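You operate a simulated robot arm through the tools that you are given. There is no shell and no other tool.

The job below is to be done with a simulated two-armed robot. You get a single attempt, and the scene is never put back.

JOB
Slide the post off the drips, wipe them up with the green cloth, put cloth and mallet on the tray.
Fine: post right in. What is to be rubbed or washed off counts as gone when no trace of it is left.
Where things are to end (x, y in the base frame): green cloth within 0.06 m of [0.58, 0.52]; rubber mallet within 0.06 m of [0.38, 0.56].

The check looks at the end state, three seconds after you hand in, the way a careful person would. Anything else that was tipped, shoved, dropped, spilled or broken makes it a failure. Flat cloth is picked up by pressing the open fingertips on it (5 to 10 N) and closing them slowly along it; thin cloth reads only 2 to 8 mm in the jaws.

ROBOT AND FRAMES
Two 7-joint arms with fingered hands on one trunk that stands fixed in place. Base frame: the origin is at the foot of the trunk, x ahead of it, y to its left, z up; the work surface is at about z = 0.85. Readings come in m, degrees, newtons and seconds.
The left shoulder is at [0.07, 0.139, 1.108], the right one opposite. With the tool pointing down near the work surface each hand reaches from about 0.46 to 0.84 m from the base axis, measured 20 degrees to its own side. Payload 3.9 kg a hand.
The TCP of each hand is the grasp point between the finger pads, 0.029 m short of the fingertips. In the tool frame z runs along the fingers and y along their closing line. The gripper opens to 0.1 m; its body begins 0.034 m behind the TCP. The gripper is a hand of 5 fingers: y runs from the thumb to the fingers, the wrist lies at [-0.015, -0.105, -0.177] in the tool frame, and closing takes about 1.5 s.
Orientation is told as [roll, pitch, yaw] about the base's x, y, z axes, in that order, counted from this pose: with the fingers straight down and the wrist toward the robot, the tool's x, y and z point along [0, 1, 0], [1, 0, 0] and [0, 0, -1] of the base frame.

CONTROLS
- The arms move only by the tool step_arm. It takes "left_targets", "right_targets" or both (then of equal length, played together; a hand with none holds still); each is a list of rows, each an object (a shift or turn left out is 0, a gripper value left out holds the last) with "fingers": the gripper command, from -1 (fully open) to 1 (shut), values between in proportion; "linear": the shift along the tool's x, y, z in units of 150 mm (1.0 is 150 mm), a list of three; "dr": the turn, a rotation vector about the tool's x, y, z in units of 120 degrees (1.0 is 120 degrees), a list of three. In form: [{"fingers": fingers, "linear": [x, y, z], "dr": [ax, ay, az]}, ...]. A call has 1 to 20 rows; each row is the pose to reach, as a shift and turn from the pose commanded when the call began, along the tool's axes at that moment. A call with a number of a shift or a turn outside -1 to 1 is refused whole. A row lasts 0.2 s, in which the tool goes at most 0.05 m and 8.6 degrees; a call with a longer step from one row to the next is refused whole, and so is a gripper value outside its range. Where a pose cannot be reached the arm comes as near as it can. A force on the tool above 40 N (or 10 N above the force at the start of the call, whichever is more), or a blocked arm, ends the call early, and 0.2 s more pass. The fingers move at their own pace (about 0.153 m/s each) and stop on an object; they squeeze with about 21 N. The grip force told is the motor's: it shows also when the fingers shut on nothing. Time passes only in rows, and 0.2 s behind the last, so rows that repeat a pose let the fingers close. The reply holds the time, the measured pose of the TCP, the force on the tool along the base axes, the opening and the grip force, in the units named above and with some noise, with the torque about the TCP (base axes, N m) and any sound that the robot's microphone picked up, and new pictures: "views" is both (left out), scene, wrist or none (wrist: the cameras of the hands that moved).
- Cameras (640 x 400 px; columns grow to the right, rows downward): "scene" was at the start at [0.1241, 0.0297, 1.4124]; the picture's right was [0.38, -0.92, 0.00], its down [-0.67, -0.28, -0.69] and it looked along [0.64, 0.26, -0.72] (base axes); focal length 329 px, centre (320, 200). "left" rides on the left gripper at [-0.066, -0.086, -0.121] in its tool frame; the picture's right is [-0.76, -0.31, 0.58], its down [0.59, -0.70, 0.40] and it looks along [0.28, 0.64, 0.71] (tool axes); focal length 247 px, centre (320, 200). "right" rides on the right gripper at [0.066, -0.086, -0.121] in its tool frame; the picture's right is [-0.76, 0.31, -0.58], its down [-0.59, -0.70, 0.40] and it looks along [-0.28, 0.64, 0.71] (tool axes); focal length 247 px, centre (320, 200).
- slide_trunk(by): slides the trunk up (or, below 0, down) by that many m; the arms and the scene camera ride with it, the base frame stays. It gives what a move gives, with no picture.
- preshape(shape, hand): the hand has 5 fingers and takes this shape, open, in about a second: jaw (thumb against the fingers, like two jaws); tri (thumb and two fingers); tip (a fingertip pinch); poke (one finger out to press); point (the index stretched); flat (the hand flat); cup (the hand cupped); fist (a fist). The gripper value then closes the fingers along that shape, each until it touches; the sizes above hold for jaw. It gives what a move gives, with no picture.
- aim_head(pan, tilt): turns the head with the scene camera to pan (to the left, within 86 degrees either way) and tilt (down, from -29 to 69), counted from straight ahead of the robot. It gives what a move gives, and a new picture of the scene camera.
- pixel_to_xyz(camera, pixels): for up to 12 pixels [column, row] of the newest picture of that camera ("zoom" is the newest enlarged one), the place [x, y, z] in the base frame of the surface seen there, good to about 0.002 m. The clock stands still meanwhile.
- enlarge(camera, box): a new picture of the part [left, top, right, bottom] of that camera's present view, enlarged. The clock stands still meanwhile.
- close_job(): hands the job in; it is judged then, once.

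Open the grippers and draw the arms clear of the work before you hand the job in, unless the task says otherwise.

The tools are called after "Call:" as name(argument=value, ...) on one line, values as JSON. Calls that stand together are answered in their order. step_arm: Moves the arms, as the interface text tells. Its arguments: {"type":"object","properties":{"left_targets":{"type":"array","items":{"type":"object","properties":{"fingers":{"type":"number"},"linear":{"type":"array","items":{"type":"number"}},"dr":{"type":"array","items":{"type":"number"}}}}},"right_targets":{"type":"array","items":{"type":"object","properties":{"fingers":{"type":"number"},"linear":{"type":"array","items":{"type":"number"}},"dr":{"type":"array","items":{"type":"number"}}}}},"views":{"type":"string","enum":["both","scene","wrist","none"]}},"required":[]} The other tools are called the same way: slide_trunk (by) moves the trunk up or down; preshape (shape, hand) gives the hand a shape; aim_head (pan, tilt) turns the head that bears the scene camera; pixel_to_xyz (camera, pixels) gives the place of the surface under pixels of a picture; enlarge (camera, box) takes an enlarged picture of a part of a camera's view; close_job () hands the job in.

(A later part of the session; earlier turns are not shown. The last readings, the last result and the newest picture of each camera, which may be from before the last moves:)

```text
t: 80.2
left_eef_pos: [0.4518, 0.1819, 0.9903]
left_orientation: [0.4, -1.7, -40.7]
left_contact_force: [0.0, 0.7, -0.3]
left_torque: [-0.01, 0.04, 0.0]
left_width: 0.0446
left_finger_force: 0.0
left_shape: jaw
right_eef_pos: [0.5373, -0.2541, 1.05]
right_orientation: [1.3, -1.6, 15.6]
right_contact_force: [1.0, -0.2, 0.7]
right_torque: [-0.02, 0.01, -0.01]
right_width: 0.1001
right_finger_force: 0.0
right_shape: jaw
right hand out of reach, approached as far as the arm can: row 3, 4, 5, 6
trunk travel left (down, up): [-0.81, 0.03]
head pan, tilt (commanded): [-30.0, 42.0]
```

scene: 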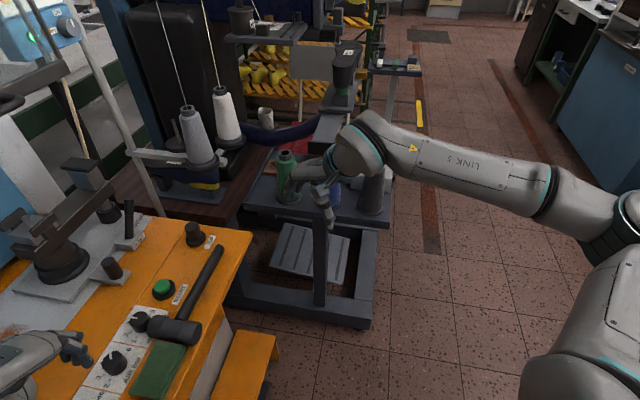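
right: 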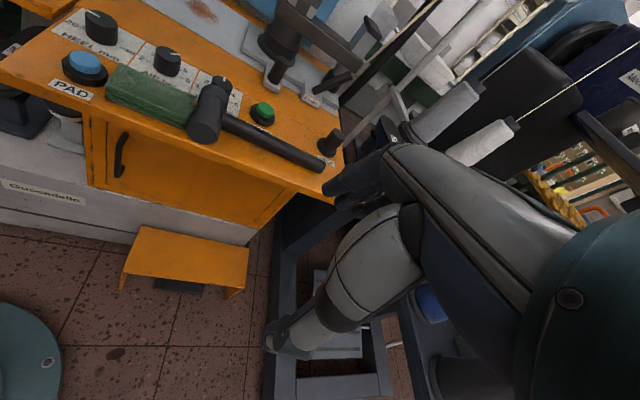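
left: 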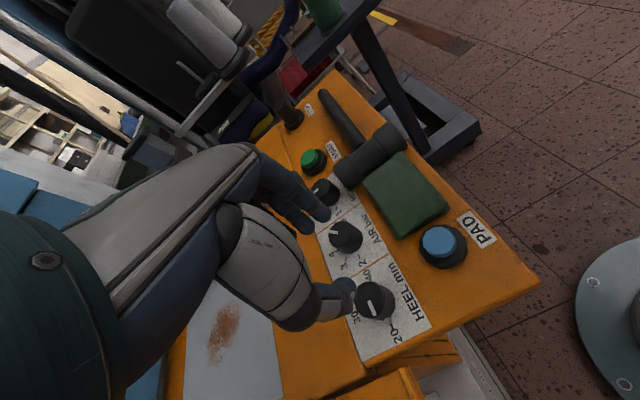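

The right limit is at about yaw 16° in this elbow posture. I mirror the sequence that worked for the left arm: go to a lateral pose with yaw −28°, then rotate up to +41°.

Call:
step_arm(right_targets=[{"linear": [-0.05, -0.07, -0.05], "dr": [0, 0, 0.065]}, {"linear": [-0.1, -0.15, -0.1], "dr": [0, 0, 0.13]}, {"linear": [-0.15, -0.22, -0.15], "dr": [0, 0, 0.195]}, {"linear": [-0.2, -0.3, -0.2], "dr": [0, 0, 0.26]}, {"linear": [-0.24, -0.37, -0.26], "dr": [0, 0, 0.32]}, {"linear": [-0.28, -0.44, -0.31], "dr": [0, 0, 0.367]}, {"linear": [-0.28, -0.44, -0.31], "dr": [0, 0, 0.367]}], views="none")

Call:
step_arm(right_targets=[{"linear": [-0.25, -0.05, 0]}, {"linear": [-0.5, -0.1, 0]}, {"linear": [-0.75, -0.1, 0]}, {"linear": [-0.98, -0.1, 0]}, {"linear": [-0.98, -0.1, 0]}], views="scene")

```text
t: 81.8
left_eef_pos: [0.4517, 0.1808, 0.991]
left_orientation: [0.5, -1.7, -40.7]
left_contact_force: [0.3, 0.4, -0.3]
left_torque: [0.02, 0.02, -0.01]
left_width: 0.0445
left_finger_force: 0.0
left_shape: jaw
right_eef_pos: [0.4841, -0.3134, 1.0936]
right_orientation: [2.1, -0.2, -28.4]
right_contact_force: [0.0, -0.4, 0.1]
right_torque: [-0.01, 0.01, 0.04]
right_width: 0.0997
right_finger_force: 0.1
right_shape: jaw
trunk travel left (down, up): [-0.81, 0.03]
head pan, tilt (commanded): [-30.0, 42.0]
```

```text
t: 83.0
left_eef_pos: [0.4517, 0.1816, 0.99]
left_orientation: [0.4, -1.7, -40.6]
left_contact_force: [0.6, 0.4, 0.1]
left_torque: [0.0, 0.01, 0.0]
left_width: 0.0449
left_finger_force: 0.1
left_shape: jaw
right_eef_pos: [0.4043, -0.4349, 1.0867]
right_orientation: [2.1, -0.2, -28.4]
right_contact_force: [0.3, -0.6, 0.3]
right_torque: [-0.01, 0.01, -0.04]
right_width: 0.0997
right_finger_force: 0.1
right_shape: jaw
trunk travel left (down, up): [-0.81, 0.03]
head pan, tilt (commanded): [-30.0, 42.0]
```

scene: 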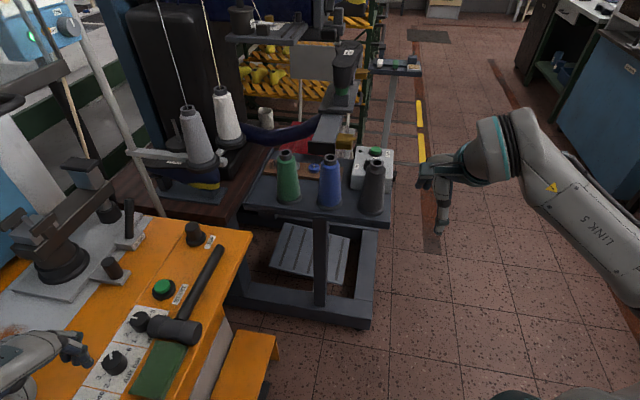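

Reached mirror pose. Now rotate toward yaw +41° while easing to [0.41,-0.50,1.04].

Call:
step_arm(right_targets=[{"linear": [-0.1, 0.05, 0.06], "dr": [0, 0, -0.065]}, {"linear": [-0.2, 0.1, 0.12], "dr": [0, 0, -0.13]}, {"linear": [-0.3, 0.15, 0.18], "dr": [0, 0, -0.195]}, {"linear": [-0.4, 0.2, 0.24], "dr": [0, 0, -0.26]}, {"linear": [-0.45, 0.25, 0.3], "dr": [0, 0, -0.325]}, {"linear": [-0.45, 0.25, 0.3], "dr": [0, 0, -0.39]}, {"linear": [-0.45, 0.25, 0.3], "dr": [0, 0, -0.455]}, {"linear": [-0.45, 0.25, 0.3], "dr": [0, 0, -0.52]}, {"linear": [-0.45, 0.25, 0.3], "dr": [0, 0, -0.577]}, {"linear": [-0.45, 0.25, 0.3], "dr": [0, 0, -0.577]}], views="scene")

```text
t: 85.2
left_eef_pos: [0.4516, 0.1818, 0.9882]
left_orientation: [0.5, -1.7, -40.7]
left_contact_force: [-0.1, -0.3, 0.2]
left_torque: [0.0, -0.02, -0.02]
left_width: 0.0448
left_finger_force: 0.0
left_shape: jaw
right_eef_pos: [0.4182, -0.345, 0.9483]
right_orientation: [0.9, -1.3, 13.7]
right_contact_force: [0.6, 0.2, -0.2]
right_torque: [0.02, -0.01, 0.02]
right_width: 0.1001
right_finger_force: 0.0
right_shape: jaw
right hand out of reach, approached as far as the arm can: row 2, 3, 4, 5, 6, 7, 8, 9, 10
trunk travel left (down, up): [-0.81, 0.03]
head pan, tilt (commanded): [-30.0, 42.0]
```

scene: 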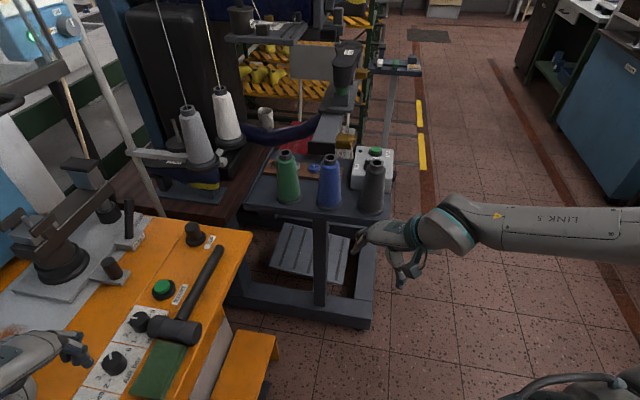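

The right arm hits limits in this low-elbow posture. I take it back up and forward to its original kind of posture ([0.55,-0.15,1.15], small yaw) to see whether the elbow recovers.

Call:
step_arm(right_targets=[{"linear": [0, 0.1, -0.2], "dr": [0, 0, 0.05]}, {"linear": [0.05, 0.25, -0.45], "dr": [0, 0, 0.1]}, {"linear": [0.15, 0.4, -0.7], "dr": [0, 0, 0.1]}, {"linear": [0.3, 0.5, -0.9], "dr": [0, 0, 0.1]}, {"linear": [0.5, 0.65, -0.95], "dr": [0, 0, 0.1]}, {"linear": [0.5, 0.65, -0.95], "dr": [0, 0, 0.1]}], views="none")

Call:
step_arm(right_targets=[{"linear": [0.2, 0.1, -0.1]}, {"linear": [0.4, 0.2, -0.2]}, {"linear": [0.6, 0.3, -0.3]}, {"linear": [0.8, 0.3, -0.3]}, {"linear": [0.8, 0.3, -0.3]}], views="scene")

```text
t: 86.6
left_eef_pos: [0.4495, 0.1807, 0.9905]
left_orientation: [0.5, -1.8, -40.7]
left_contact_force: [-0.5, -0.4, -0.7]
left_torque: [0.0, 0.01, -0.03]
left_width: 0.0448
left_finger_force: 0.1
left_shape: jaw
right_eef_pos: [0.4973, -0.2566, 1.0898]
right_orientation: [1.3, -1.2, 1.6]
right_contact_force: [0.9, 0.1, 0.3]
right_torque: [-0.01, -0.02, -0.03]
right_width: 0.0998
right_finger_force: 0.1
right_shape: jaw
trunk travel left (down, up): [-0.81, 0.03]
head pan, tilt (commanded): [-30.0, 42.0]
```

```text
t: 87.8
left_eef_pos: [0.4515, 0.1805, 0.9902]
left_orientation: [0.5, -1.7, -40.8]
left_contact_force: [0.1, -0.7, 0.0]
left_torque: [0.02, 0.03, 0.0]
left_width: 0.0445
left_finger_force: 0.1
left_shape: jaw
right_eef_pos: [0.5385, -0.1367, 1.1369]
right_orientation: [1.2, -1.1, 1.6]
right_contact_force: [0.1, 0.6, -0.8]
right_torque: [0.0, -0.02, 0.0]
right_width: 0.0999
right_finger_force: 0.1
right_shape: jaw
trunk travel left (down, up): [-0.81, 0.03]
head pan, tilt (commanded): [-30.0, 42.0]
```

scene: 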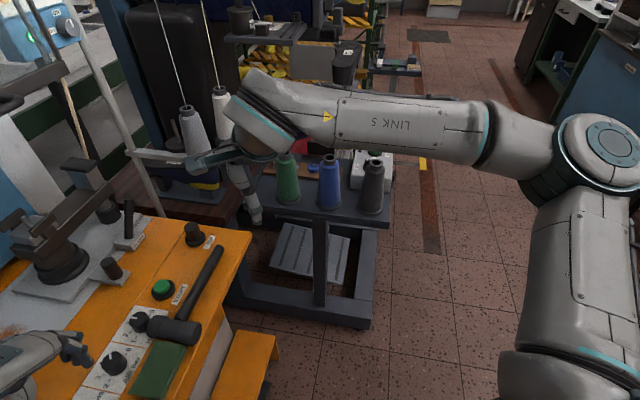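

The right elbow is now high and out, the mirror of the left's good posture. I try rotating the yaw up here.

Call:
step_arm(right_targets=[{"linear": [0.05, 0, 0.1], "dr": [0, 0, -0.06]}, {"linear": [0.1, 0, 0.2], "dr": [0, 0, -0.12]}, {"linear": [0.15, 0, 0.3], "dr": [0, 0, -0.18]}, {"linear": [0.2, 0, 0.4], "dr": [0, 0, -0.24]}, {"linear": [0.25, 0, 0.4], "dr": [0, 0, -0.3]}, {"linear": [0.25, 0, 0.4], "dr": [0, 0, -0.36]}, {"linear": [0.25, 0, 0.4], "dr": [0, 0, -0.4]}, {"linear": [0.25, 0, 0.4], "dr": [0, 0, -0.4]}], views="scene")

```text
t: 89.6
left_eef_pos: [0.4507, 0.1812, 0.9904]
left_orientation: [0.5, -1.8, -40.7]
left_contact_force: [-0.5, -0.2, 0.3]
left_torque: [-0.01, -0.03, 0.02]
left_width: 0.0448
left_finger_force: 0.0
left_shape: jaw
right_eef_pos: [0.539, -0.0999, 1.0782]
right_orientation: [0.4, -1.6, 34.1]
right_contact_force: [0.7, -0.9, 0.7]
right_torque: [0.0, -0.01, 0.04]
right_width: 0.0999
right_finger_force: 0.1
right_shape: jaw
right hand out of reach, approached as far as the arm can: row 5, 6, 7, 8
trunk travel left (down, up): [-0.81, 0.03]
head pan, tilt (commanded): [-30.0, 42.0]
```

scene: 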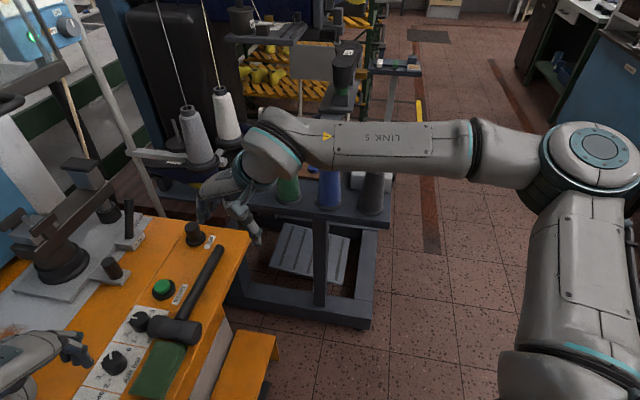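

Limit is now at yaw 34° here and it grows as the hand moves left and lower, so near the mallet (az≈0) yaw ~48 looks feasible. I move the left hand aside first and re-aim the head at the panel.

Call:
step_arm(left_targets=[{"linear": [0, -0.25, -0.1]}, {"linear": [0, -0.5, -0.2]}, {"linear": [0, -0.75, -0.3]}, {"linear": [0, -0.9, -0.3]}], views="none")

Call:
aim_head(pan=10, tilt=46)

Call:
step_arm(right_targets=[{"linear": [0.2, 0, 0.1]}, {"linear": [0.4, 0.05, 0.2]}, {"linear": [0.55, 0.1, 0.35]}, {"linear": [0.65, 0.15, 0.5]}, {"linear": [0.65, 0.15, 0.5]}], views="both")

```text
t: 90.6
left_eef_pos: [0.4441, 0.1879, 0.9924]
left_orientation: [0.5, -1.7, -40.7]
left_contact_force: [-0.1, -0.7, 0.3]
left_torque: [0.0, -0.02, -0.01]
left_width: 0.0447
left_finger_force: 0.0
left_shape: jaw
left hand out of reach, approached as far as the arm can: row 1, 2, 3, 4
right_eef_pos: [0.5392, -0.1011, 1.078]
right_orientation: [0.3, -1.6, 33.9]
right_contact_force: [-0.1, -0.5, -0.4]
right_torque: [0.0, 0.02, 0.01]
right_width: 0.0998
right_finger_force: 0.2
right_shape: jaw
trunk travel left (down, up): [-0.81, 0.03]
head pan, tilt (commanded): [-30.0, 42.0]
```

```text
t: 91.7
left_eef_pos: [0.4426, 0.1867, 0.9927]
left_orientation: [0.5, -1.7, -40.7]
left_contact_force: [-0.4, 0.4, 0.2]
left_torque: [-0.02, 0.02, 0.01]
left_width: 0.045
left_finger_force: 0.1
left_shape: jaw
right_eef_pos: [0.5386, -0.1001, 1.0774]
right_orientation: [0.4, -1.5, 34.0]
right_contact_force: [1.5, 0.7, 0.5]
right_torque: [0.03, -0.02, 0.0]
right_width: 0.0999
right_finger_force: 0.1
right_shape: jaw
trunk travel left (down, up): [-0.81, 0.03]
head pan, tilt (commanded): [10.0, 46.0]
```

scene: 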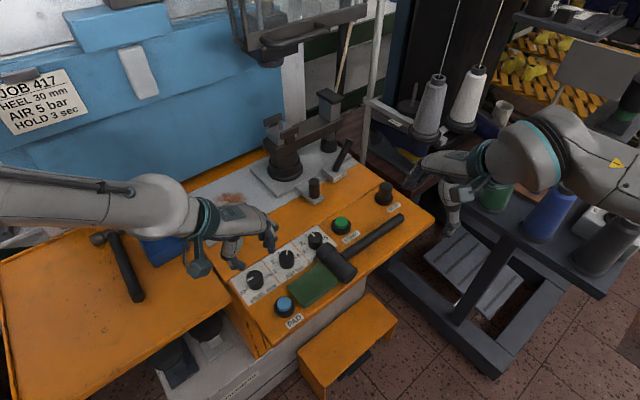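

```text
t: 92.9
left_eef_pos: [0.4437, 0.1865, 0.9933]
left_orientation: [0.5, -1.7, -40.8]
left_contact_force: [-0.3, -0.7, 0.1]
left_torque: [0.02, -0.04, -0.03]
left_width: 0.0448
left_finger_force: 0.1
left_shape: jaw
right_eef_pos: [0.504, -0.006, 1.0051]
right_orientation: [0.4, -1.6, 33.9]
right_contact_force: [0.2, -1.0, -0.3]
right_torque: [0.0, -0.02, 0.01]
right_width: 0.0999
right_finger_force: 0.0
right_shape: jaw
trunk travel left (down, up): [-0.81, 0.03]
head pan, tilt (commanded): [10.0, 46.0]
```

scene: 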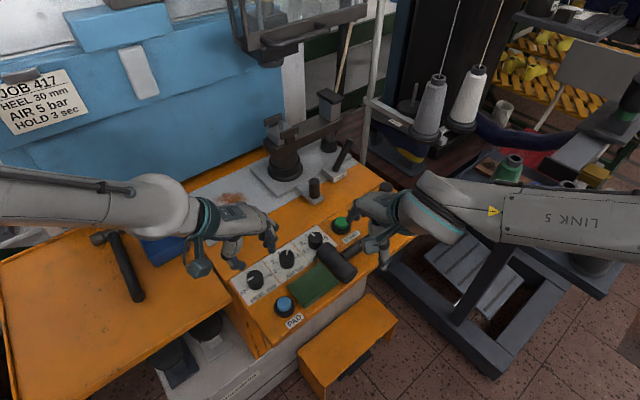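
right: 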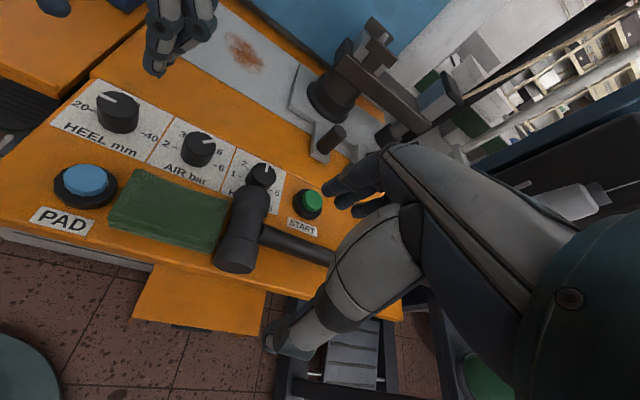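

The right hand is now in the good posture at [0.504,-0.006], yaw 34°. I move it above the handle near the head and turn to ~49°.

Call:
step_arm(right_targets=[{"linear": [-0.07, 0.14, 0], "dr": [0, 0, -0.04]}, {"linear": [-0.15, 0.28, 0], "dr": [0, 0, -0.08]}, {"linear": [-0.22, 0.42, 0], "dr": [0, 0, -0.125]}, {"linear": [-0.22, 0.42, 0], "dr": [0, 0, -0.125]}], views="both")

```text
t: 93.9
left_eef_pos: [0.4436, 0.1869, 0.9931]
left_orientation: [0.5, -1.7, -40.7]
left_contact_force: [0.0, 0.0, -0.7]
left_torque: [-0.03, -0.02, 0.01]
left_width: 0.0447
left_finger_force: 0.1
left_shape: jaw
right_eef_pos: [0.5612, -0.0008, 1.0081]
right_orientation: [0.0, -1.6, 46.4]
right_contact_force: [0.0, -0.3, -0.7]
right_torque: [0.0, -0.01, 0.01]
right_width: 0.1
right_finger_force: 0.0
right_shape: jaw
right hand out of reach, approached as far as the arm can: row 3, 4
trunk travel left (down, up): [-0.81, 0.03]
head pan, tilt (commanded): [10.0, 46.0]
```

scene: 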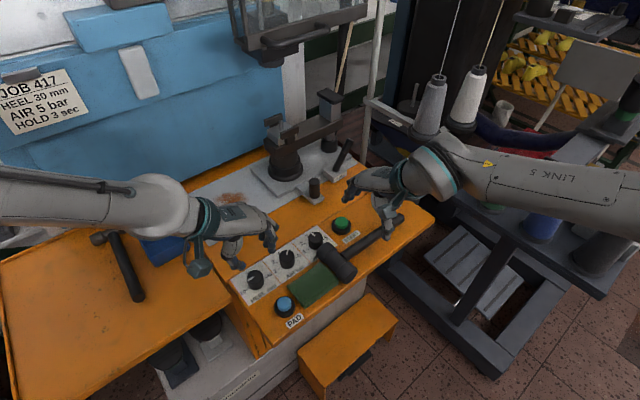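
right: 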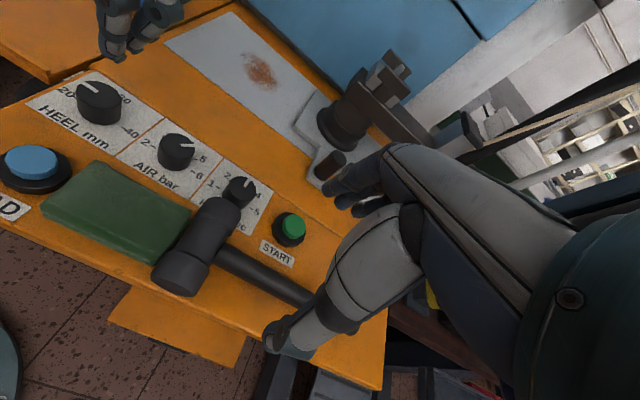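

Yaw 46.4° reached above the handle, good enough. I set the opening to 0.05 m and come down to z≈0.935 over the grasp point [0.575,0.002].

Call:
step_arm(right_targets=[{"linear": [-0.05, 0.075, 0.12], "fingers": 0.0}, {"linear": [-0.05, 0.075, 0.25], "fingers": 0.0}, {"linear": [-0.05, 0.075, 0.38], "fingers": 0.0}, {"linear": [-0.05, 0.075, 0.48], "fingers": 0.0}, {"linear": [-0.05, 0.075, 0.48], "fingers": 0.0}], views="both")

Call:
enlarge(camera="right", box=[120, 140, 420, 360])

Call:
enlarge(camera="scene", box=[260, 150, 440, 300])

```text
t: 95.1
left_eef_pos: [0.4437, 0.1873, 0.9929]
left_orientation: [0.6, -1.8, -40.7]
left_contact_force: [0.1, 0.5, 0.0]
left_torque: [0.02, 0.01, 0.01]
left_width: 0.0447
left_finger_force: 0.0
left_shape: jaw
right_eef_pos: [0.5777, 0.0056, 0.9349]
right_orientation: [-0.2, -1.6, 49.1]
right_contact_force: [0.3, -0.1, 0.4]
right_torque: [-0.04, 0.03, 0.05]
right_width: 0.0503
right_finger_force: 0.1
right_shape: jaw
right hand out of reach, approached as far as the arm can: row 1, 2, 3
trunk travel left (down, up): [-0.81, 0.03]
head pan, tilt (commanded): [10.0, 46.0]
```

scene: 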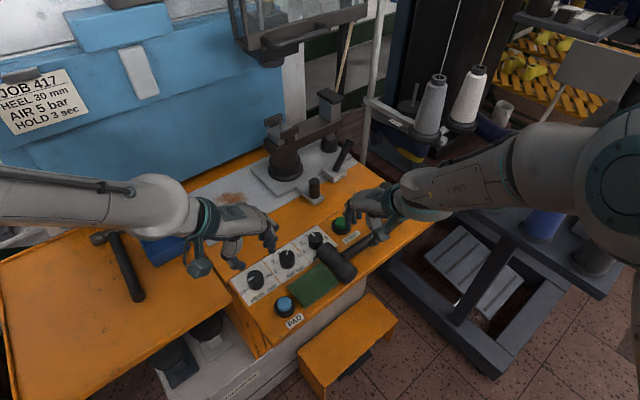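
right: 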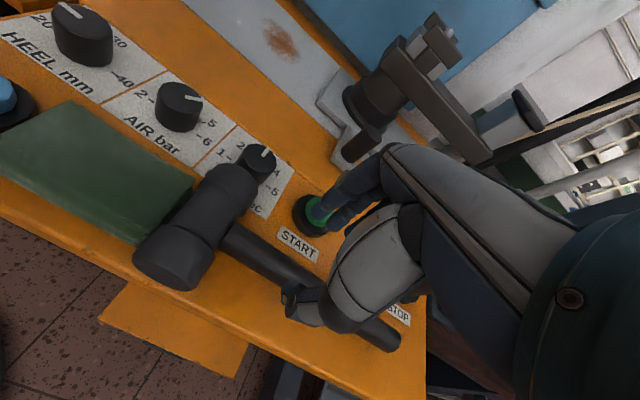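

```text
1.82 times, centred on (270, 250) of right
```

zoom: 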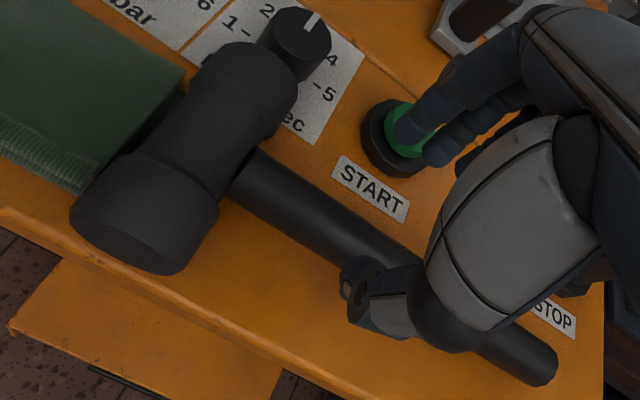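

```text
2.67 times, centred on (350, 225) of scene
```

zoom: 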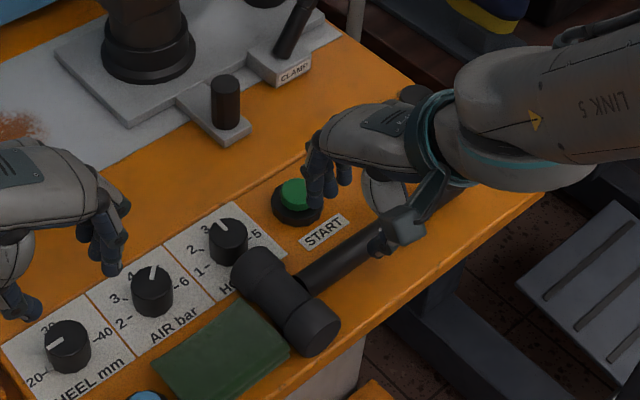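

TCP projects onto the handle line at (283,264). I trim 3 mm toward me, narrow to 0.044 m, and descend to z≈0.886 staying clear of START.

Call:
step_arm(right_targets=[{"linear": [0, -0.02, 0.05], "fingers": 0.12}, {"linear": [0, -0.02, 0.12], "fingers": 0.12}, {"linear": [0, -0.02, 0.2], "fingers": 0.12}, {"linear": [0, -0.02, 0.2], "fingers": 0.12}], views="both")

Call:
enlarge(camera="right", box=[160, 140, 420, 340])

Call:
enlarge(camera="scene", box=[290, 180, 420, 290])

```text
t: 96.1
left_eef_pos: [0.4435, 0.1879, 0.9937]
left_orientation: [0.5, -1.7, -40.7]
left_contact_force: [0.0, 0.1, 0.0]
left_torque: [-0.02, 0.0, 0.0]
left_width: 0.0445
left_finger_force: 0.1
left_shape: jaw
right_eef_pos: [0.5771, 0.0027, 0.9055]
right_orientation: [-0.1, -1.6, 49.0]
right_contact_force: [-0.4, 0.7, 0.5]
right_torque: [0.03, 0.0, 0.01]
right_width: 0.0446
right_finger_force: 0.1
right_shape: jaw
trunk travel left (down, up): [-0.81, 0.03]
head pan, tilt (commanded): [10.0, 46.0]
```

scene: 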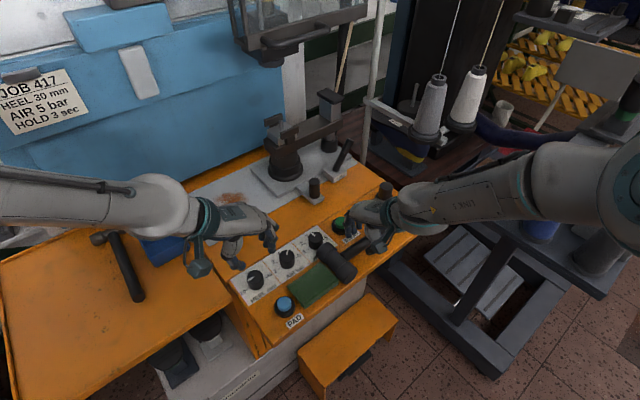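
right: 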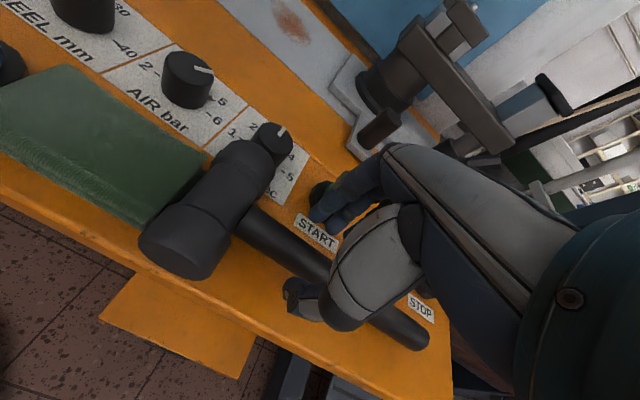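

```text
2.00 times, centred on (290, 240) of right
```

zoom: 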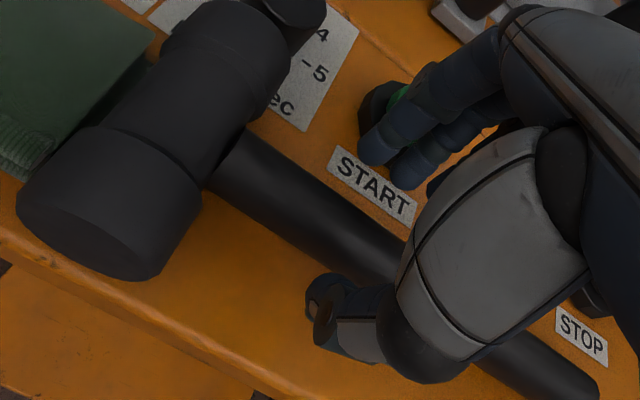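

```text
3.64 times, centred on (355, 235) of scene
```

zoom: 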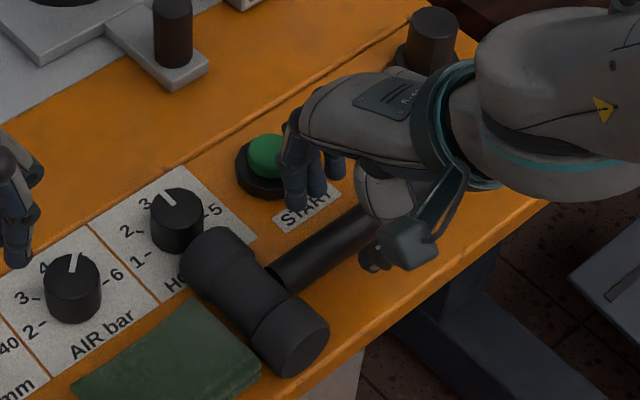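

Fingers are over the START label between button and handle, thumb on the near side. I go down the last 19 mm and close.

Call:
step_arm(right_targets=[{"linear": [0, 0, 0.06], "fingers": 0.12}, {"linear": [0, 0, 0.12], "fingers": 0.12}, {"linear": [0, 0, 0.12], "fingers": 0.12}, {"linear": [0, 0, 0.12], "fingers": 0.3}, {"linear": [0, 0, 0.12], "fingers": 0.5}, {"linear": [0, 0, 0.12], "fingers": 0.8}, {"linear": [0, 0, 0.12], "fingers": 1}, {"linear": [0, 0, 0.12], "fingers": 1}], views="both")

Call:
enlarge(camera="scene", box=[290, 180, 420, 290])

```text
t: 97.9
left_eef_pos: [0.4438, 0.1878, 0.9936]
left_orientation: [0.5, -1.7, -40.7]
left_contact_force: [-0.3, -0.9, 1.0]
left_torque: [0.0, 0.04, -0.04]
left_width: 0.0446
left_finger_force: 0.0
left_shape: jaw
right_eef_pos: [0.576, 0.0024, 0.886]
right_orientation: [0.0, -1.6, 49.0]
right_contact_force: [0.4, -0.9, 0.0]
right_torque: [-0.07, 0.02, 0.1]
right_width: 0.0156
right_finger_force: 20.9
right_shape: jaw
trunk travel left (down, up): [-0.81, 0.03]
head pan, tilt (commanded): [10.0, 46.0]
```

scene: 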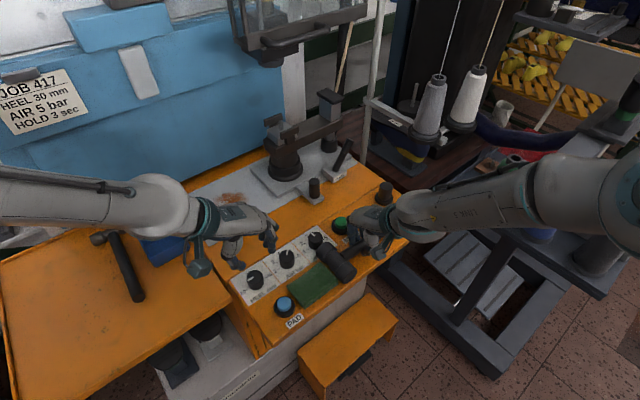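
right: 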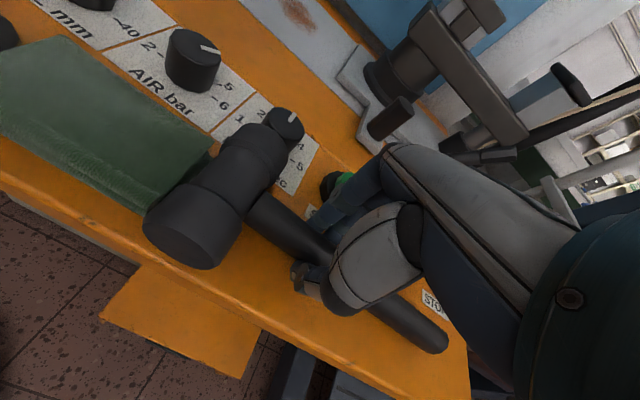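

```text
3.64 times, centred on (355, 235) of scene
```

zoom: 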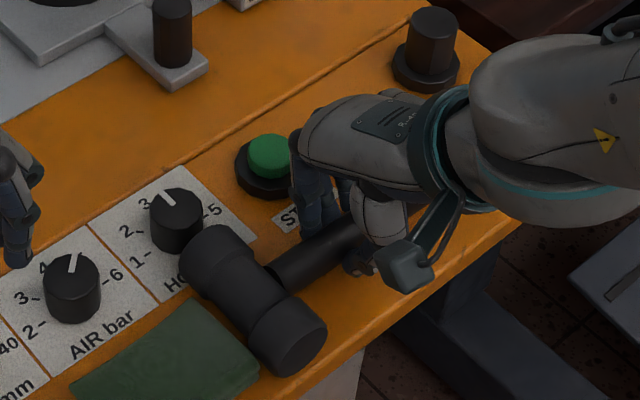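

Grip reads 0.0156 m with 21 N (like the knob earlier). I lift straight up 45 mm and check for sag.

Call:
step_arm(right_targets=[{"linear": [0, 0, -0.05]}, {"linear": [0, 0, -0.12]}, {"linear": [0, 0, -0.2]}, {"linear": [0, 0, -0.3]}, {"linear": [0, 0, -0.3]}], views="both")

Call:
enlarge(camera="scene", box=[290, 180, 420, 290])

```text
t: 99.1
left_eef_pos: [0.4442, 0.1863, 0.9928]
left_orientation: [0.5, -1.7, -40.7]
left_contact_force: [-0.6, 0.4, -0.2]
left_torque: [0.0, -0.01, 0.03]
left_width: 0.0444
left_finger_force: 0.1
left_shape: jaw
right_eef_pos: [0.5759, 0.0019, 0.9311]
right_orientation: [0.0, -1.6, 49.0]
right_contact_force: [-0.3, 0.3, -3.6]
right_torque: [-0.07, -0.08, 0.01]
right_width: 0.0156
right_finger_force: 20.9
right_shape: jaw
trunk travel left (down, up): [-0.81, 0.03]
head pan, tilt (commanded): [10.0, 46.0]
```

scene: 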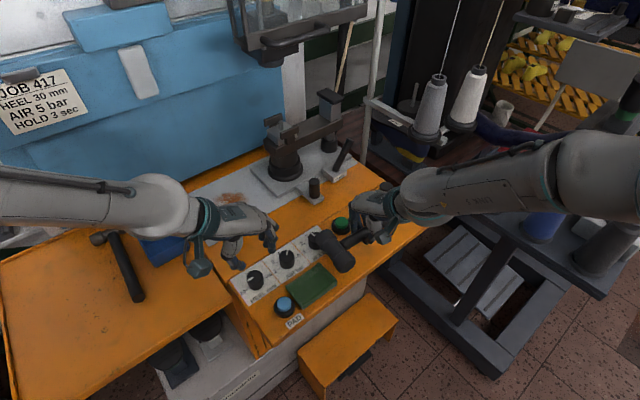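
right: 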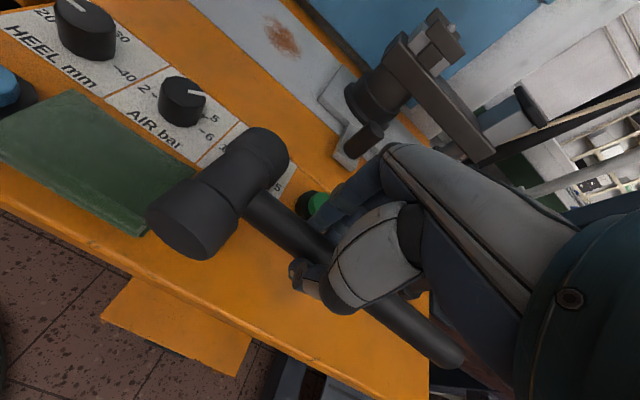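

```text
3.64 times, centred on (355, 235) of scene
```

zoom: 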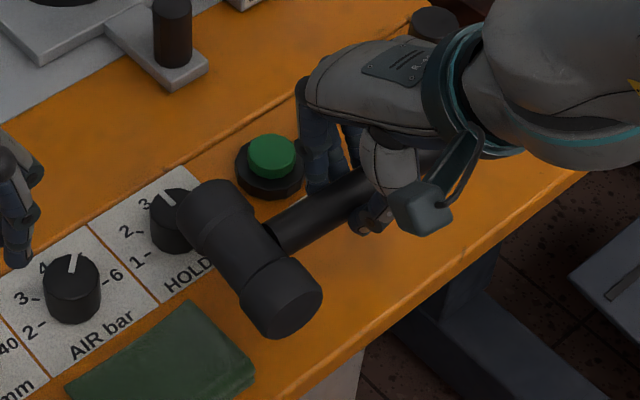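

The mallet is up and level (3.6 N). I'll park it on the clean strip in front of the bed so the left hand can take it later; first the left hand must clear out toward the tray.

Call:
step_arm(left_targets=[{"linear": [0.25, -0.18, -0.1]}, {"linear": [0.48, -0.38, -0.2]}, {"linear": [0.7, -0.58, -0.27]}, {"linear": [0.85, -0.7, -0.27]}], views="none")

Call:
step_arm(left_targets=[{"linear": [0.22, -0.22, 0]}, {"linear": [0.45, -0.45, 0]}, {"linear": [0.65, -0.65, 0]}, {"linear": [0.8, -0.8, 0]}], views="scene")

```text
t: 100.1
left_eef_pos: [0.4467, 0.3494, 1.0302]
left_orientation: [0.4, -1.7, -40.8]
left_contact_force: [-0.1, -0.2, -0.3]
left_torque: [0.0, 0.02, 0.04]
left_width: 0.0452
left_finger_force: 0.0
left_shape: jaw
left hand out of reach, approached as far as the arm can: row 1
right_eef_pos: [0.5766, 0.0016, 0.9321]
right_orientation: [0.0, -1.7, 49.1]
right_contact_force: [1.0, -0.4, -3.3]
right_torque: [-0.1, -0.13, -0.01]
right_width: 0.0158
right_finger_force: 20.6
right_shape: jaw
trunk travel left (down, up): [-0.81, 0.03]
head pan, tilt (commanded): [10.0, 46.0]
```

```text
t: 101.1
left_eef_pos: [0.435, 0.5184, 1.0271]
left_orientation: [0.4, -1.8, -40.7]
left_contact_force: [-0.4, -0.2, -0.1]
left_torque: [-0.02, -0.03, 0.04]
left_width: 0.0449
left_finger_force: 0.1
left_shape: jaw
right_eef_pos: [0.5754, 0.003, 0.9314]
right_orientation: [-0.2, -1.6, 49.0]
right_contact_force: [0.8, 0.7, -2.5]
right_torque: [-0.06, -0.1, 0.01]
right_width: 0.0154
right_finger_force: 20.7
right_shape: jaw
trunk travel left (down, up): [-0.81, 0.03]
head pan, tilt (commanded): [10.0, 46.0]
```

scene: 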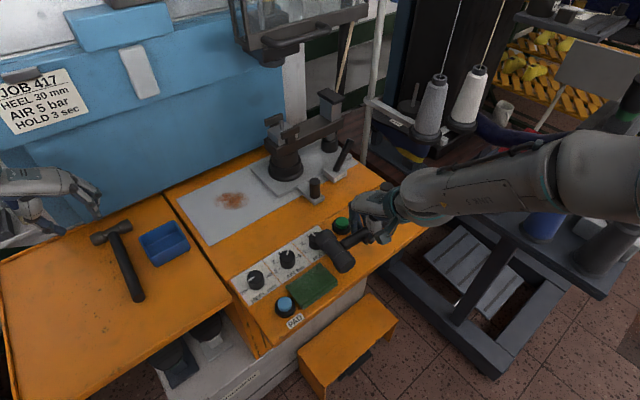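

Left is parked. Now carry the mallet up and over to the strip at about [0.58,0.24], turning from yaw 49° to 25° on the way.

Call:
step_arm(right_targets=[{"linear": [0, 0, -0.25]}, {"linear": [0.1, 0.12, -0.47]}, {"linear": [0.25, 0.3, -0.47]}, {"linear": [0.4, 0.48, -0.47]}, {"linear": [0.52, 0.62, -0.47]}], views="none")

Call:
step_arm(right_targets=[{"linear": [0.12, 0.15, 0], "dr": [0, 0, 0.05]}, {"linear": [0.25, 0.3, 0], "dr": [0, 0, 0.1]}, {"linear": [0.38, 0.46, 0], "dr": [0, 0, 0.15]}, {"linear": [0.49, 0.6, 0], "dr": [0, 0, 0.2]}, {"linear": [0.49, 0.6, 0], "dr": [0, 0, 0.2]}], views="both")

```text
t: 102.3
left_eef_pos: [0.4367, 0.5174, 1.0276]
left_orientation: [0.3, -1.8, -40.7]
left_contact_force: [-0.3, 0.0, 0.6]
left_torque: [-0.02, 0.0, 0.0]
left_width: 0.0451
left_finger_force: 0.0
left_shape: jaw
right_eef_pos: [0.5748, 0.1237, 1.004]
right_orientation: [0.1, -1.5, 49.0]
right_contact_force: [0.3, 0.3, -2.4]
right_torque: [-0.1, -0.07, -0.02]
right_width: 0.0154
right_finger_force: 21.5
right_shape: jaw
trunk travel left (down, up): [-0.81, 0.03]
head pan, tilt (commanded): [10.0, 46.0]
```

```text
t: 103.5
left_eef_pos: [0.4351, 0.5162, 1.0289]
left_orientation: [0.5, -1.8, -40.8]
left_contact_force: [-0.5, -1.1, 0.9]
left_torque: [0.06, 0.02, 0.04]
left_width: 0.045
left_finger_force: 0.2
left_shape: jaw
right_eef_pos: [0.5886, 0.226, 1.0112]
right_orientation: [1.5, -1.8, 23.7]
right_contact_force: [0.4, 0.5, -2.5]
right_torque: [-0.09, 0.0, 0.04]
right_width: 0.0156
right_finger_force: 21.2
right_shape: jaw
trunk travel left (down, up): [-0.81, 0.03]
head pan, tilt (commanded): [10.0, 46.0]
```

scene: 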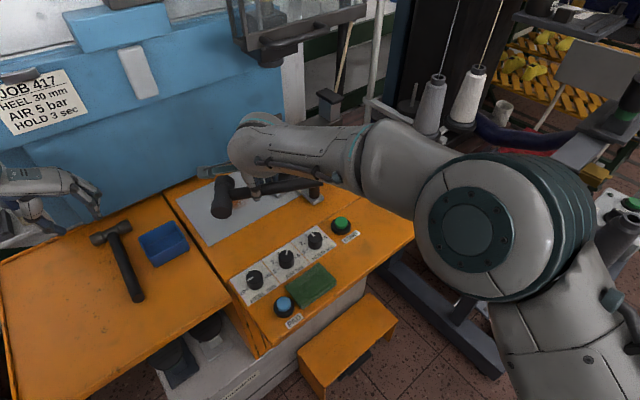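
right: 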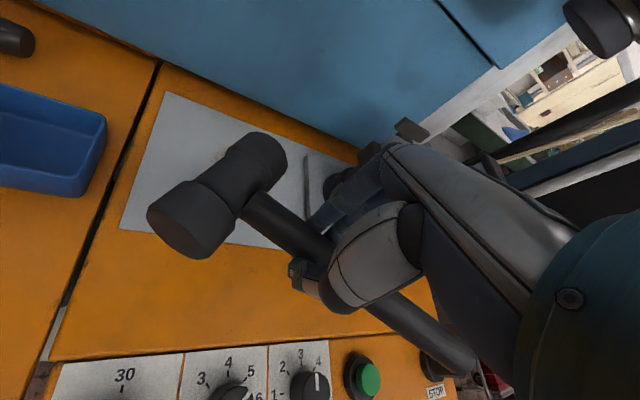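

Mallet is over the strip. I shift 22 mm toward the head side for clearance from START, and lower to just above the surface.

Call:
step_arm(right_targets=[{"linear": [0.07, 0, 0.2]}, {"linear": [0.147, 0, 0.4]}, {"linear": [0.147, 0, 0.6]}, {"linear": [0.147, 0, 0.72]}, {"linear": [0.147, 0, 0.72]}], views="both")

Call:
enlarge(camera="right", box=[100, 80, 480, 400])

```text
t: 104.7
left_eef_pos: [0.4362, 0.518, 1.0291]
left_orientation: [0.6, -1.7, -40.8]
left_contact_force: [0.4, 0.9, -0.5]
left_torque: [0.0, 0.0, -0.02]
left_width: 0.0451
left_finger_force: 0.1
left_shape: jaw
right_eef_pos: [0.5726, 0.2606, 0.9004]
right_orientation: [0.6, -1.4, 25.0]
right_contact_force: [0.0, 1.0, -2.4]
right_torque: [-0.06, -0.02, -0.02]
right_width: 0.0156
right_finger_force: 20.6
right_shape: jaw
trunk travel left (down, up): [-0.81, 0.03]
head pan, tilt (commanded): [10.0, 46.0]
```

scene: 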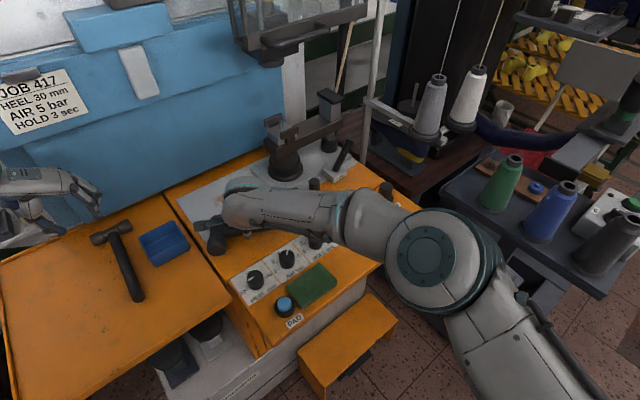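
right: 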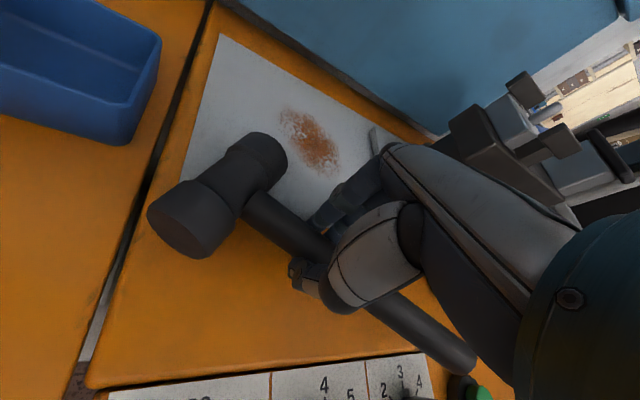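

```text
1.25 times, centred on (290, 240) of right
```

zoom: 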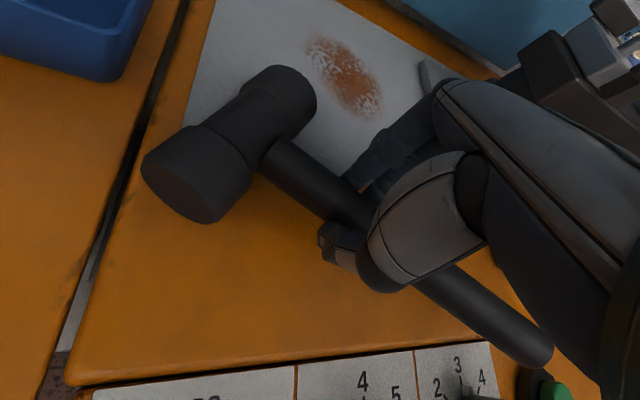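

The mallet hangs just above the strip, clear of drips. I lower gently until it rests.

Call:
step_arm(right_targets=[{"linear": [0, 0, 0.035]}, {"linear": [0, 0, 0.06]}, {"linear": [0, 0, 0.075]}, {"linear": [0, 0, 0.075]}], views="none")

```text
t: 105.7
left_eef_pos: [0.4364, 0.5156, 1.0299]
left_orientation: [0.6, -1.7, -40.7]
left_contact_force: [1.1, -0.6, -0.6]
left_torque: [0.0, 0.01, 0.04]
left_width: 0.0451
left_finger_force: 0.1
left_shape: jaw
right_eef_pos: [0.5723, 0.2599, 0.8894]
right_orientation: [0.7, -1.6, 25.1]
right_contact_force: [0.9, -1.0, 0.3]
right_torque: [0.06, 0.06, 0.02]
right_width: 0.0159
right_finger_force: 21.0
right_shape: jaw
trunk travel left (down, up): [-0.81, 0.03]
head pan, tilt (commanded): [10.0, 46.0]
```

Contact made (z force 0.3 N). I lower 1 mm more and open the fingers to release, then lift.

Call:
step_arm(right_targets=[{"linear": [0, 0, 0.007]}, {"linear": [0, 0, 0.007], "fingers": 0.6}, {"linear": [0, 0, 0.007], "fingers": 0.3}, {"linear": [0, 0, 0.007], "fingers": 0.0}, {"linear": [0, 0, 0.007], "fingers": 0.0}], views="wrist")

```text
t: 106.9
left_eef_pos: [0.4364, 0.5166, 1.0289]
left_orientation: [0.4, -1.7, -40.7]
left_contact_force: [1.1, 0.7, -0.4]
left_torque: [-0.04, 0.01, 0.02]
left_width: 0.0449
left_finger_force: 0.0
left_shape: jaw
right_eef_pos: [0.5712, 0.26, 0.8875]
right_orientation: [0.6, -1.5, 25.0]
right_contact_force: [-0.6, -0.2, -0.3]
right_torque: [0.0, -0.03, -0.02]
right_width: 0.0494
right_finger_force: 0.1
right_shape: jaw
trunk travel left (down, up): [-0.81, 0.03]
head pan, tilt (commanded): [10.0, 46.0]
```

right: 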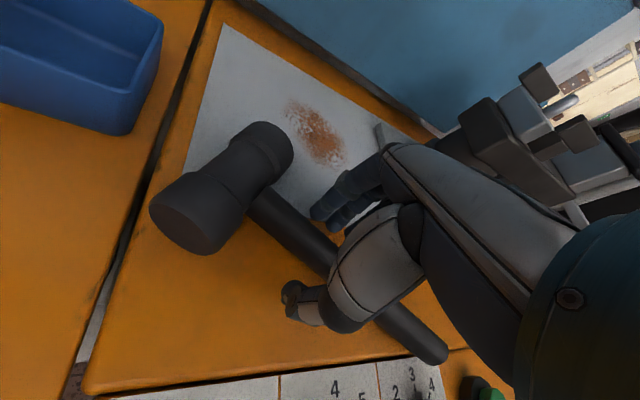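

Released. I lift the right hand straight up and withdraw it toward the front right.

Call:
step_arm(right_targets=[{"linear": [0, 0, -0.2]}, {"linear": [0, 0, -0.45]}, {"linear": [0, 0, -0.7]}, {"linear": [-0.2, -0.05, -0.85]}, {"linear": [-0.45, -0.1, -0.9]}, {"linear": [-0.75, -0.1, -0.9]}, {"linear": [-0.98, -0.1, -0.9]}], views="both")

Call:
enlarge(camera="scene", box=[150, 140, 390, 300])

```text
t: 108.5
left_eef_pos: [0.4369, 0.5162, 1.0291]
left_orientation: [0.5, -1.7, -40.8]
left_contact_force: [0.5, -0.5, 0.0]
left_torque: [-0.02, 0.0, 0.0]
left_width: 0.0449
left_finger_force: 0.0
left_shape: jaw
right_eef_pos: [0.618, 0.1157, 1.0207]
right_orientation: [0.8, -1.4, 25.0]
right_contact_force: [-0.3, -0.1, 0.1]
right_torque: [0.03, 0.01, 0.0]
right_width: 0.0497
right_finger_force: 0.0
right_shape: jaw
trunk travel left (down, up): [-0.81, 0.03]
head pan, tilt (commanded): [10.0, 46.0]
```

scene: 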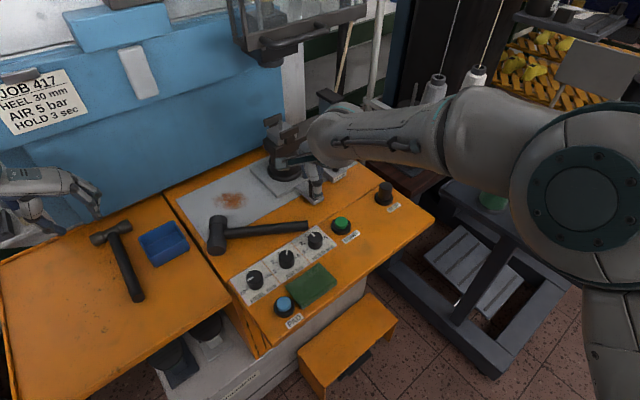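
right: 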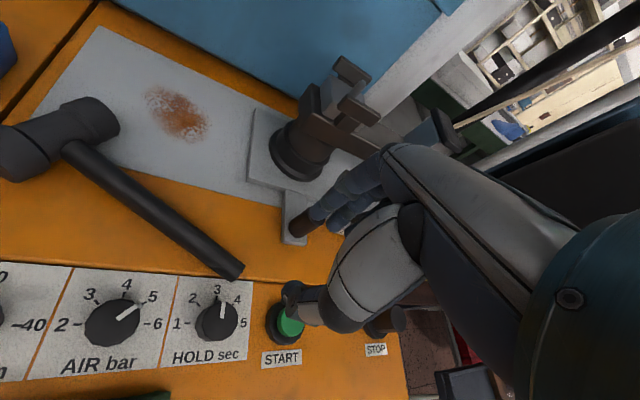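

```text
2.50 times, centred on (270, 220) of scene
```

zoom: 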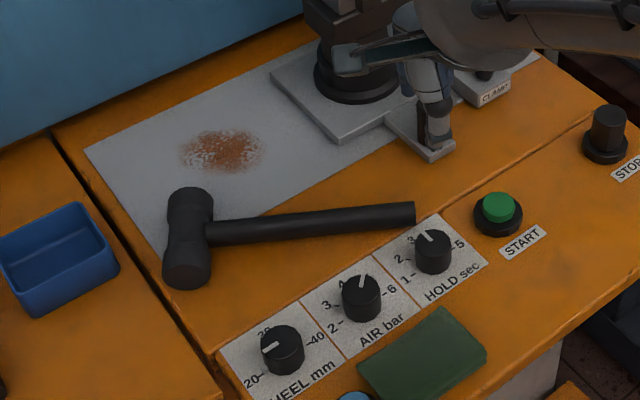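

The mallet lies safely on the strip. I withdraw the right hand, and start turning the left hand back to yaw ~25° above the tray.

Call:
step_arm(right_targets=[{"linear": [-0.15, -0.2, -0.1]}, {"linear": [-0.35, -0.4, -0.2]}, {"linear": [-0.55, -0.6, -0.3]}, {"linear": [-0.75, -0.75, -0.35]}, {"linear": [-0.95, -0.9, -0.35]}, {"linear": [-0.95, -0.9, -0.35]}], left_targets=[{"linear": [0, 0, -0.05], "dr": [0, 0, -0.065]}, {"linear": [0, 0, -0.1], "dr": [0, 0, -0.13]}, {"linear": [0, 0, -0.15], "dr": [0, 0, -0.195]}, {"linear": [0, 0, -0.2], "dr": [0, 0, -0.26]}, {"linear": [0, 0, -0.2], "dr": [0, 0, -0.325]}, {"linear": [0, 0, -0.2], "dr": [0, 0, -0.39]}], views="both")

```text
t: 109.9
left_eef_pos: [0.4345, 0.5164, 1.0593]
left_orientation: [-0.9, -1.7, 6.3]
left_contact_force: [0.1, -0.6, 0.1]
left_torque: [0.0, -0.02, -0.03]
left_width: 0.0447
left_finger_force: 0.1
left_shape: jaw
right_eef_pos: [0.5527, -0.0692, 1.0689]
right_orientation: [0.6, -1.5, 25.1]
right_contact_force: [0.5, 0.2, 0.6]
right_torque: [0.01, 0.0, 0.0]
right_width: 0.0497
right_finger_force: 0.0
right_shape: jaw
trunk travel left (down, up): [-0.81, 0.03]
head pan, tilt (commanded): [10.0, 46.0]
```

scene: 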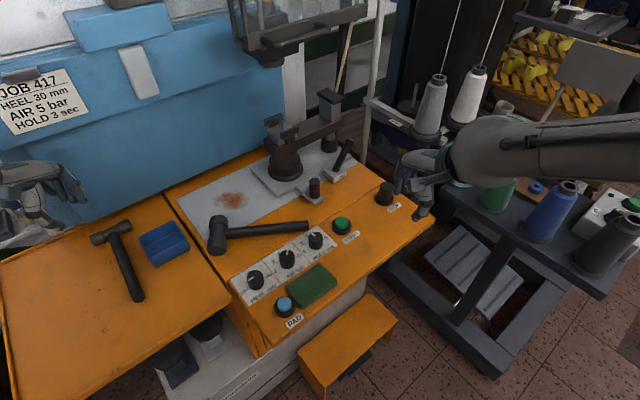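
right: 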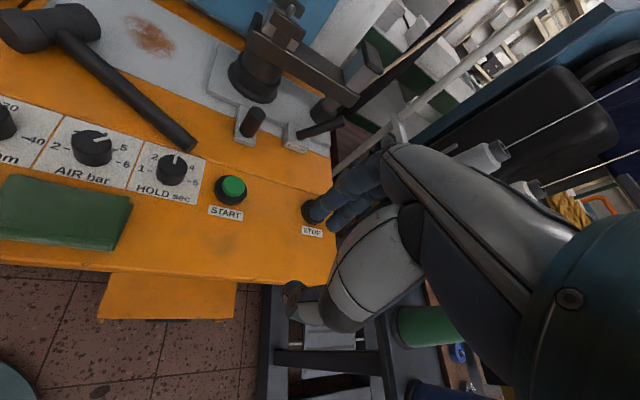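
left: 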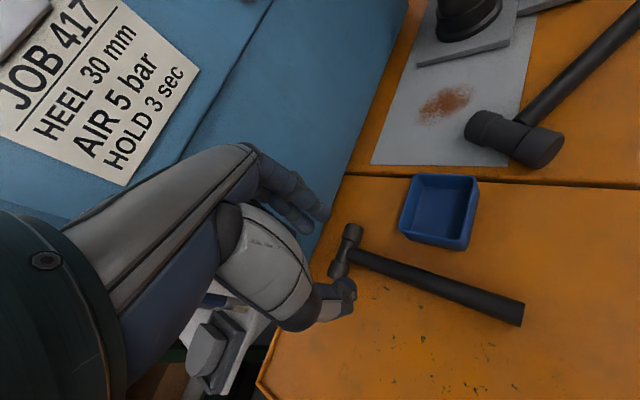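

I measure the mallet's pose on the strip from the scene camera.

Call:
enlarge(camera="scene", box=[180, 170, 360, 290])

```text
3.33 times, centred on (270, 230) of scene
```

zoom: 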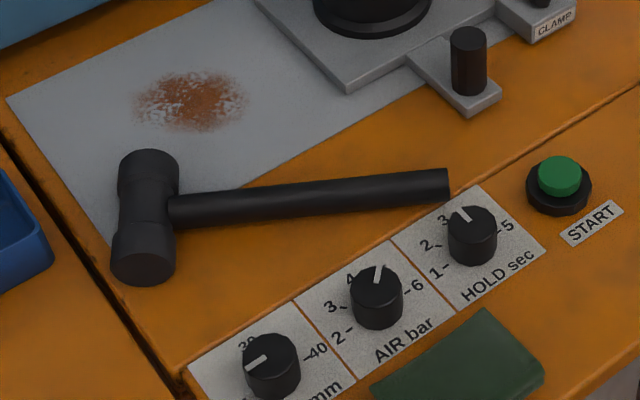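

Call:
pixel_to_xyz(camera="zoom", pixels=[[147, 155], [145, 200], [143, 245], [180, 207], [230, 200], [280, 196], [330, 190], [380, 186], [440, 180], [350, 88], [468, 35], [500, 95]])

```text
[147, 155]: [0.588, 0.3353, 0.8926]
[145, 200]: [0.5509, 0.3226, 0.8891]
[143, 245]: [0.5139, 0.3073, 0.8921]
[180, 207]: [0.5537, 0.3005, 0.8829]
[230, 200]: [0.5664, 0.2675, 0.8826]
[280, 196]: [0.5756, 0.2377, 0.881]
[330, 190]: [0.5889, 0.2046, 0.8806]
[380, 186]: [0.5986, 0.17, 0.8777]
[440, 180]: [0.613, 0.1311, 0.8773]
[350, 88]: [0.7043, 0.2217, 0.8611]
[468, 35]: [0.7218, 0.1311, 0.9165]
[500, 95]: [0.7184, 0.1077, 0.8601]
```

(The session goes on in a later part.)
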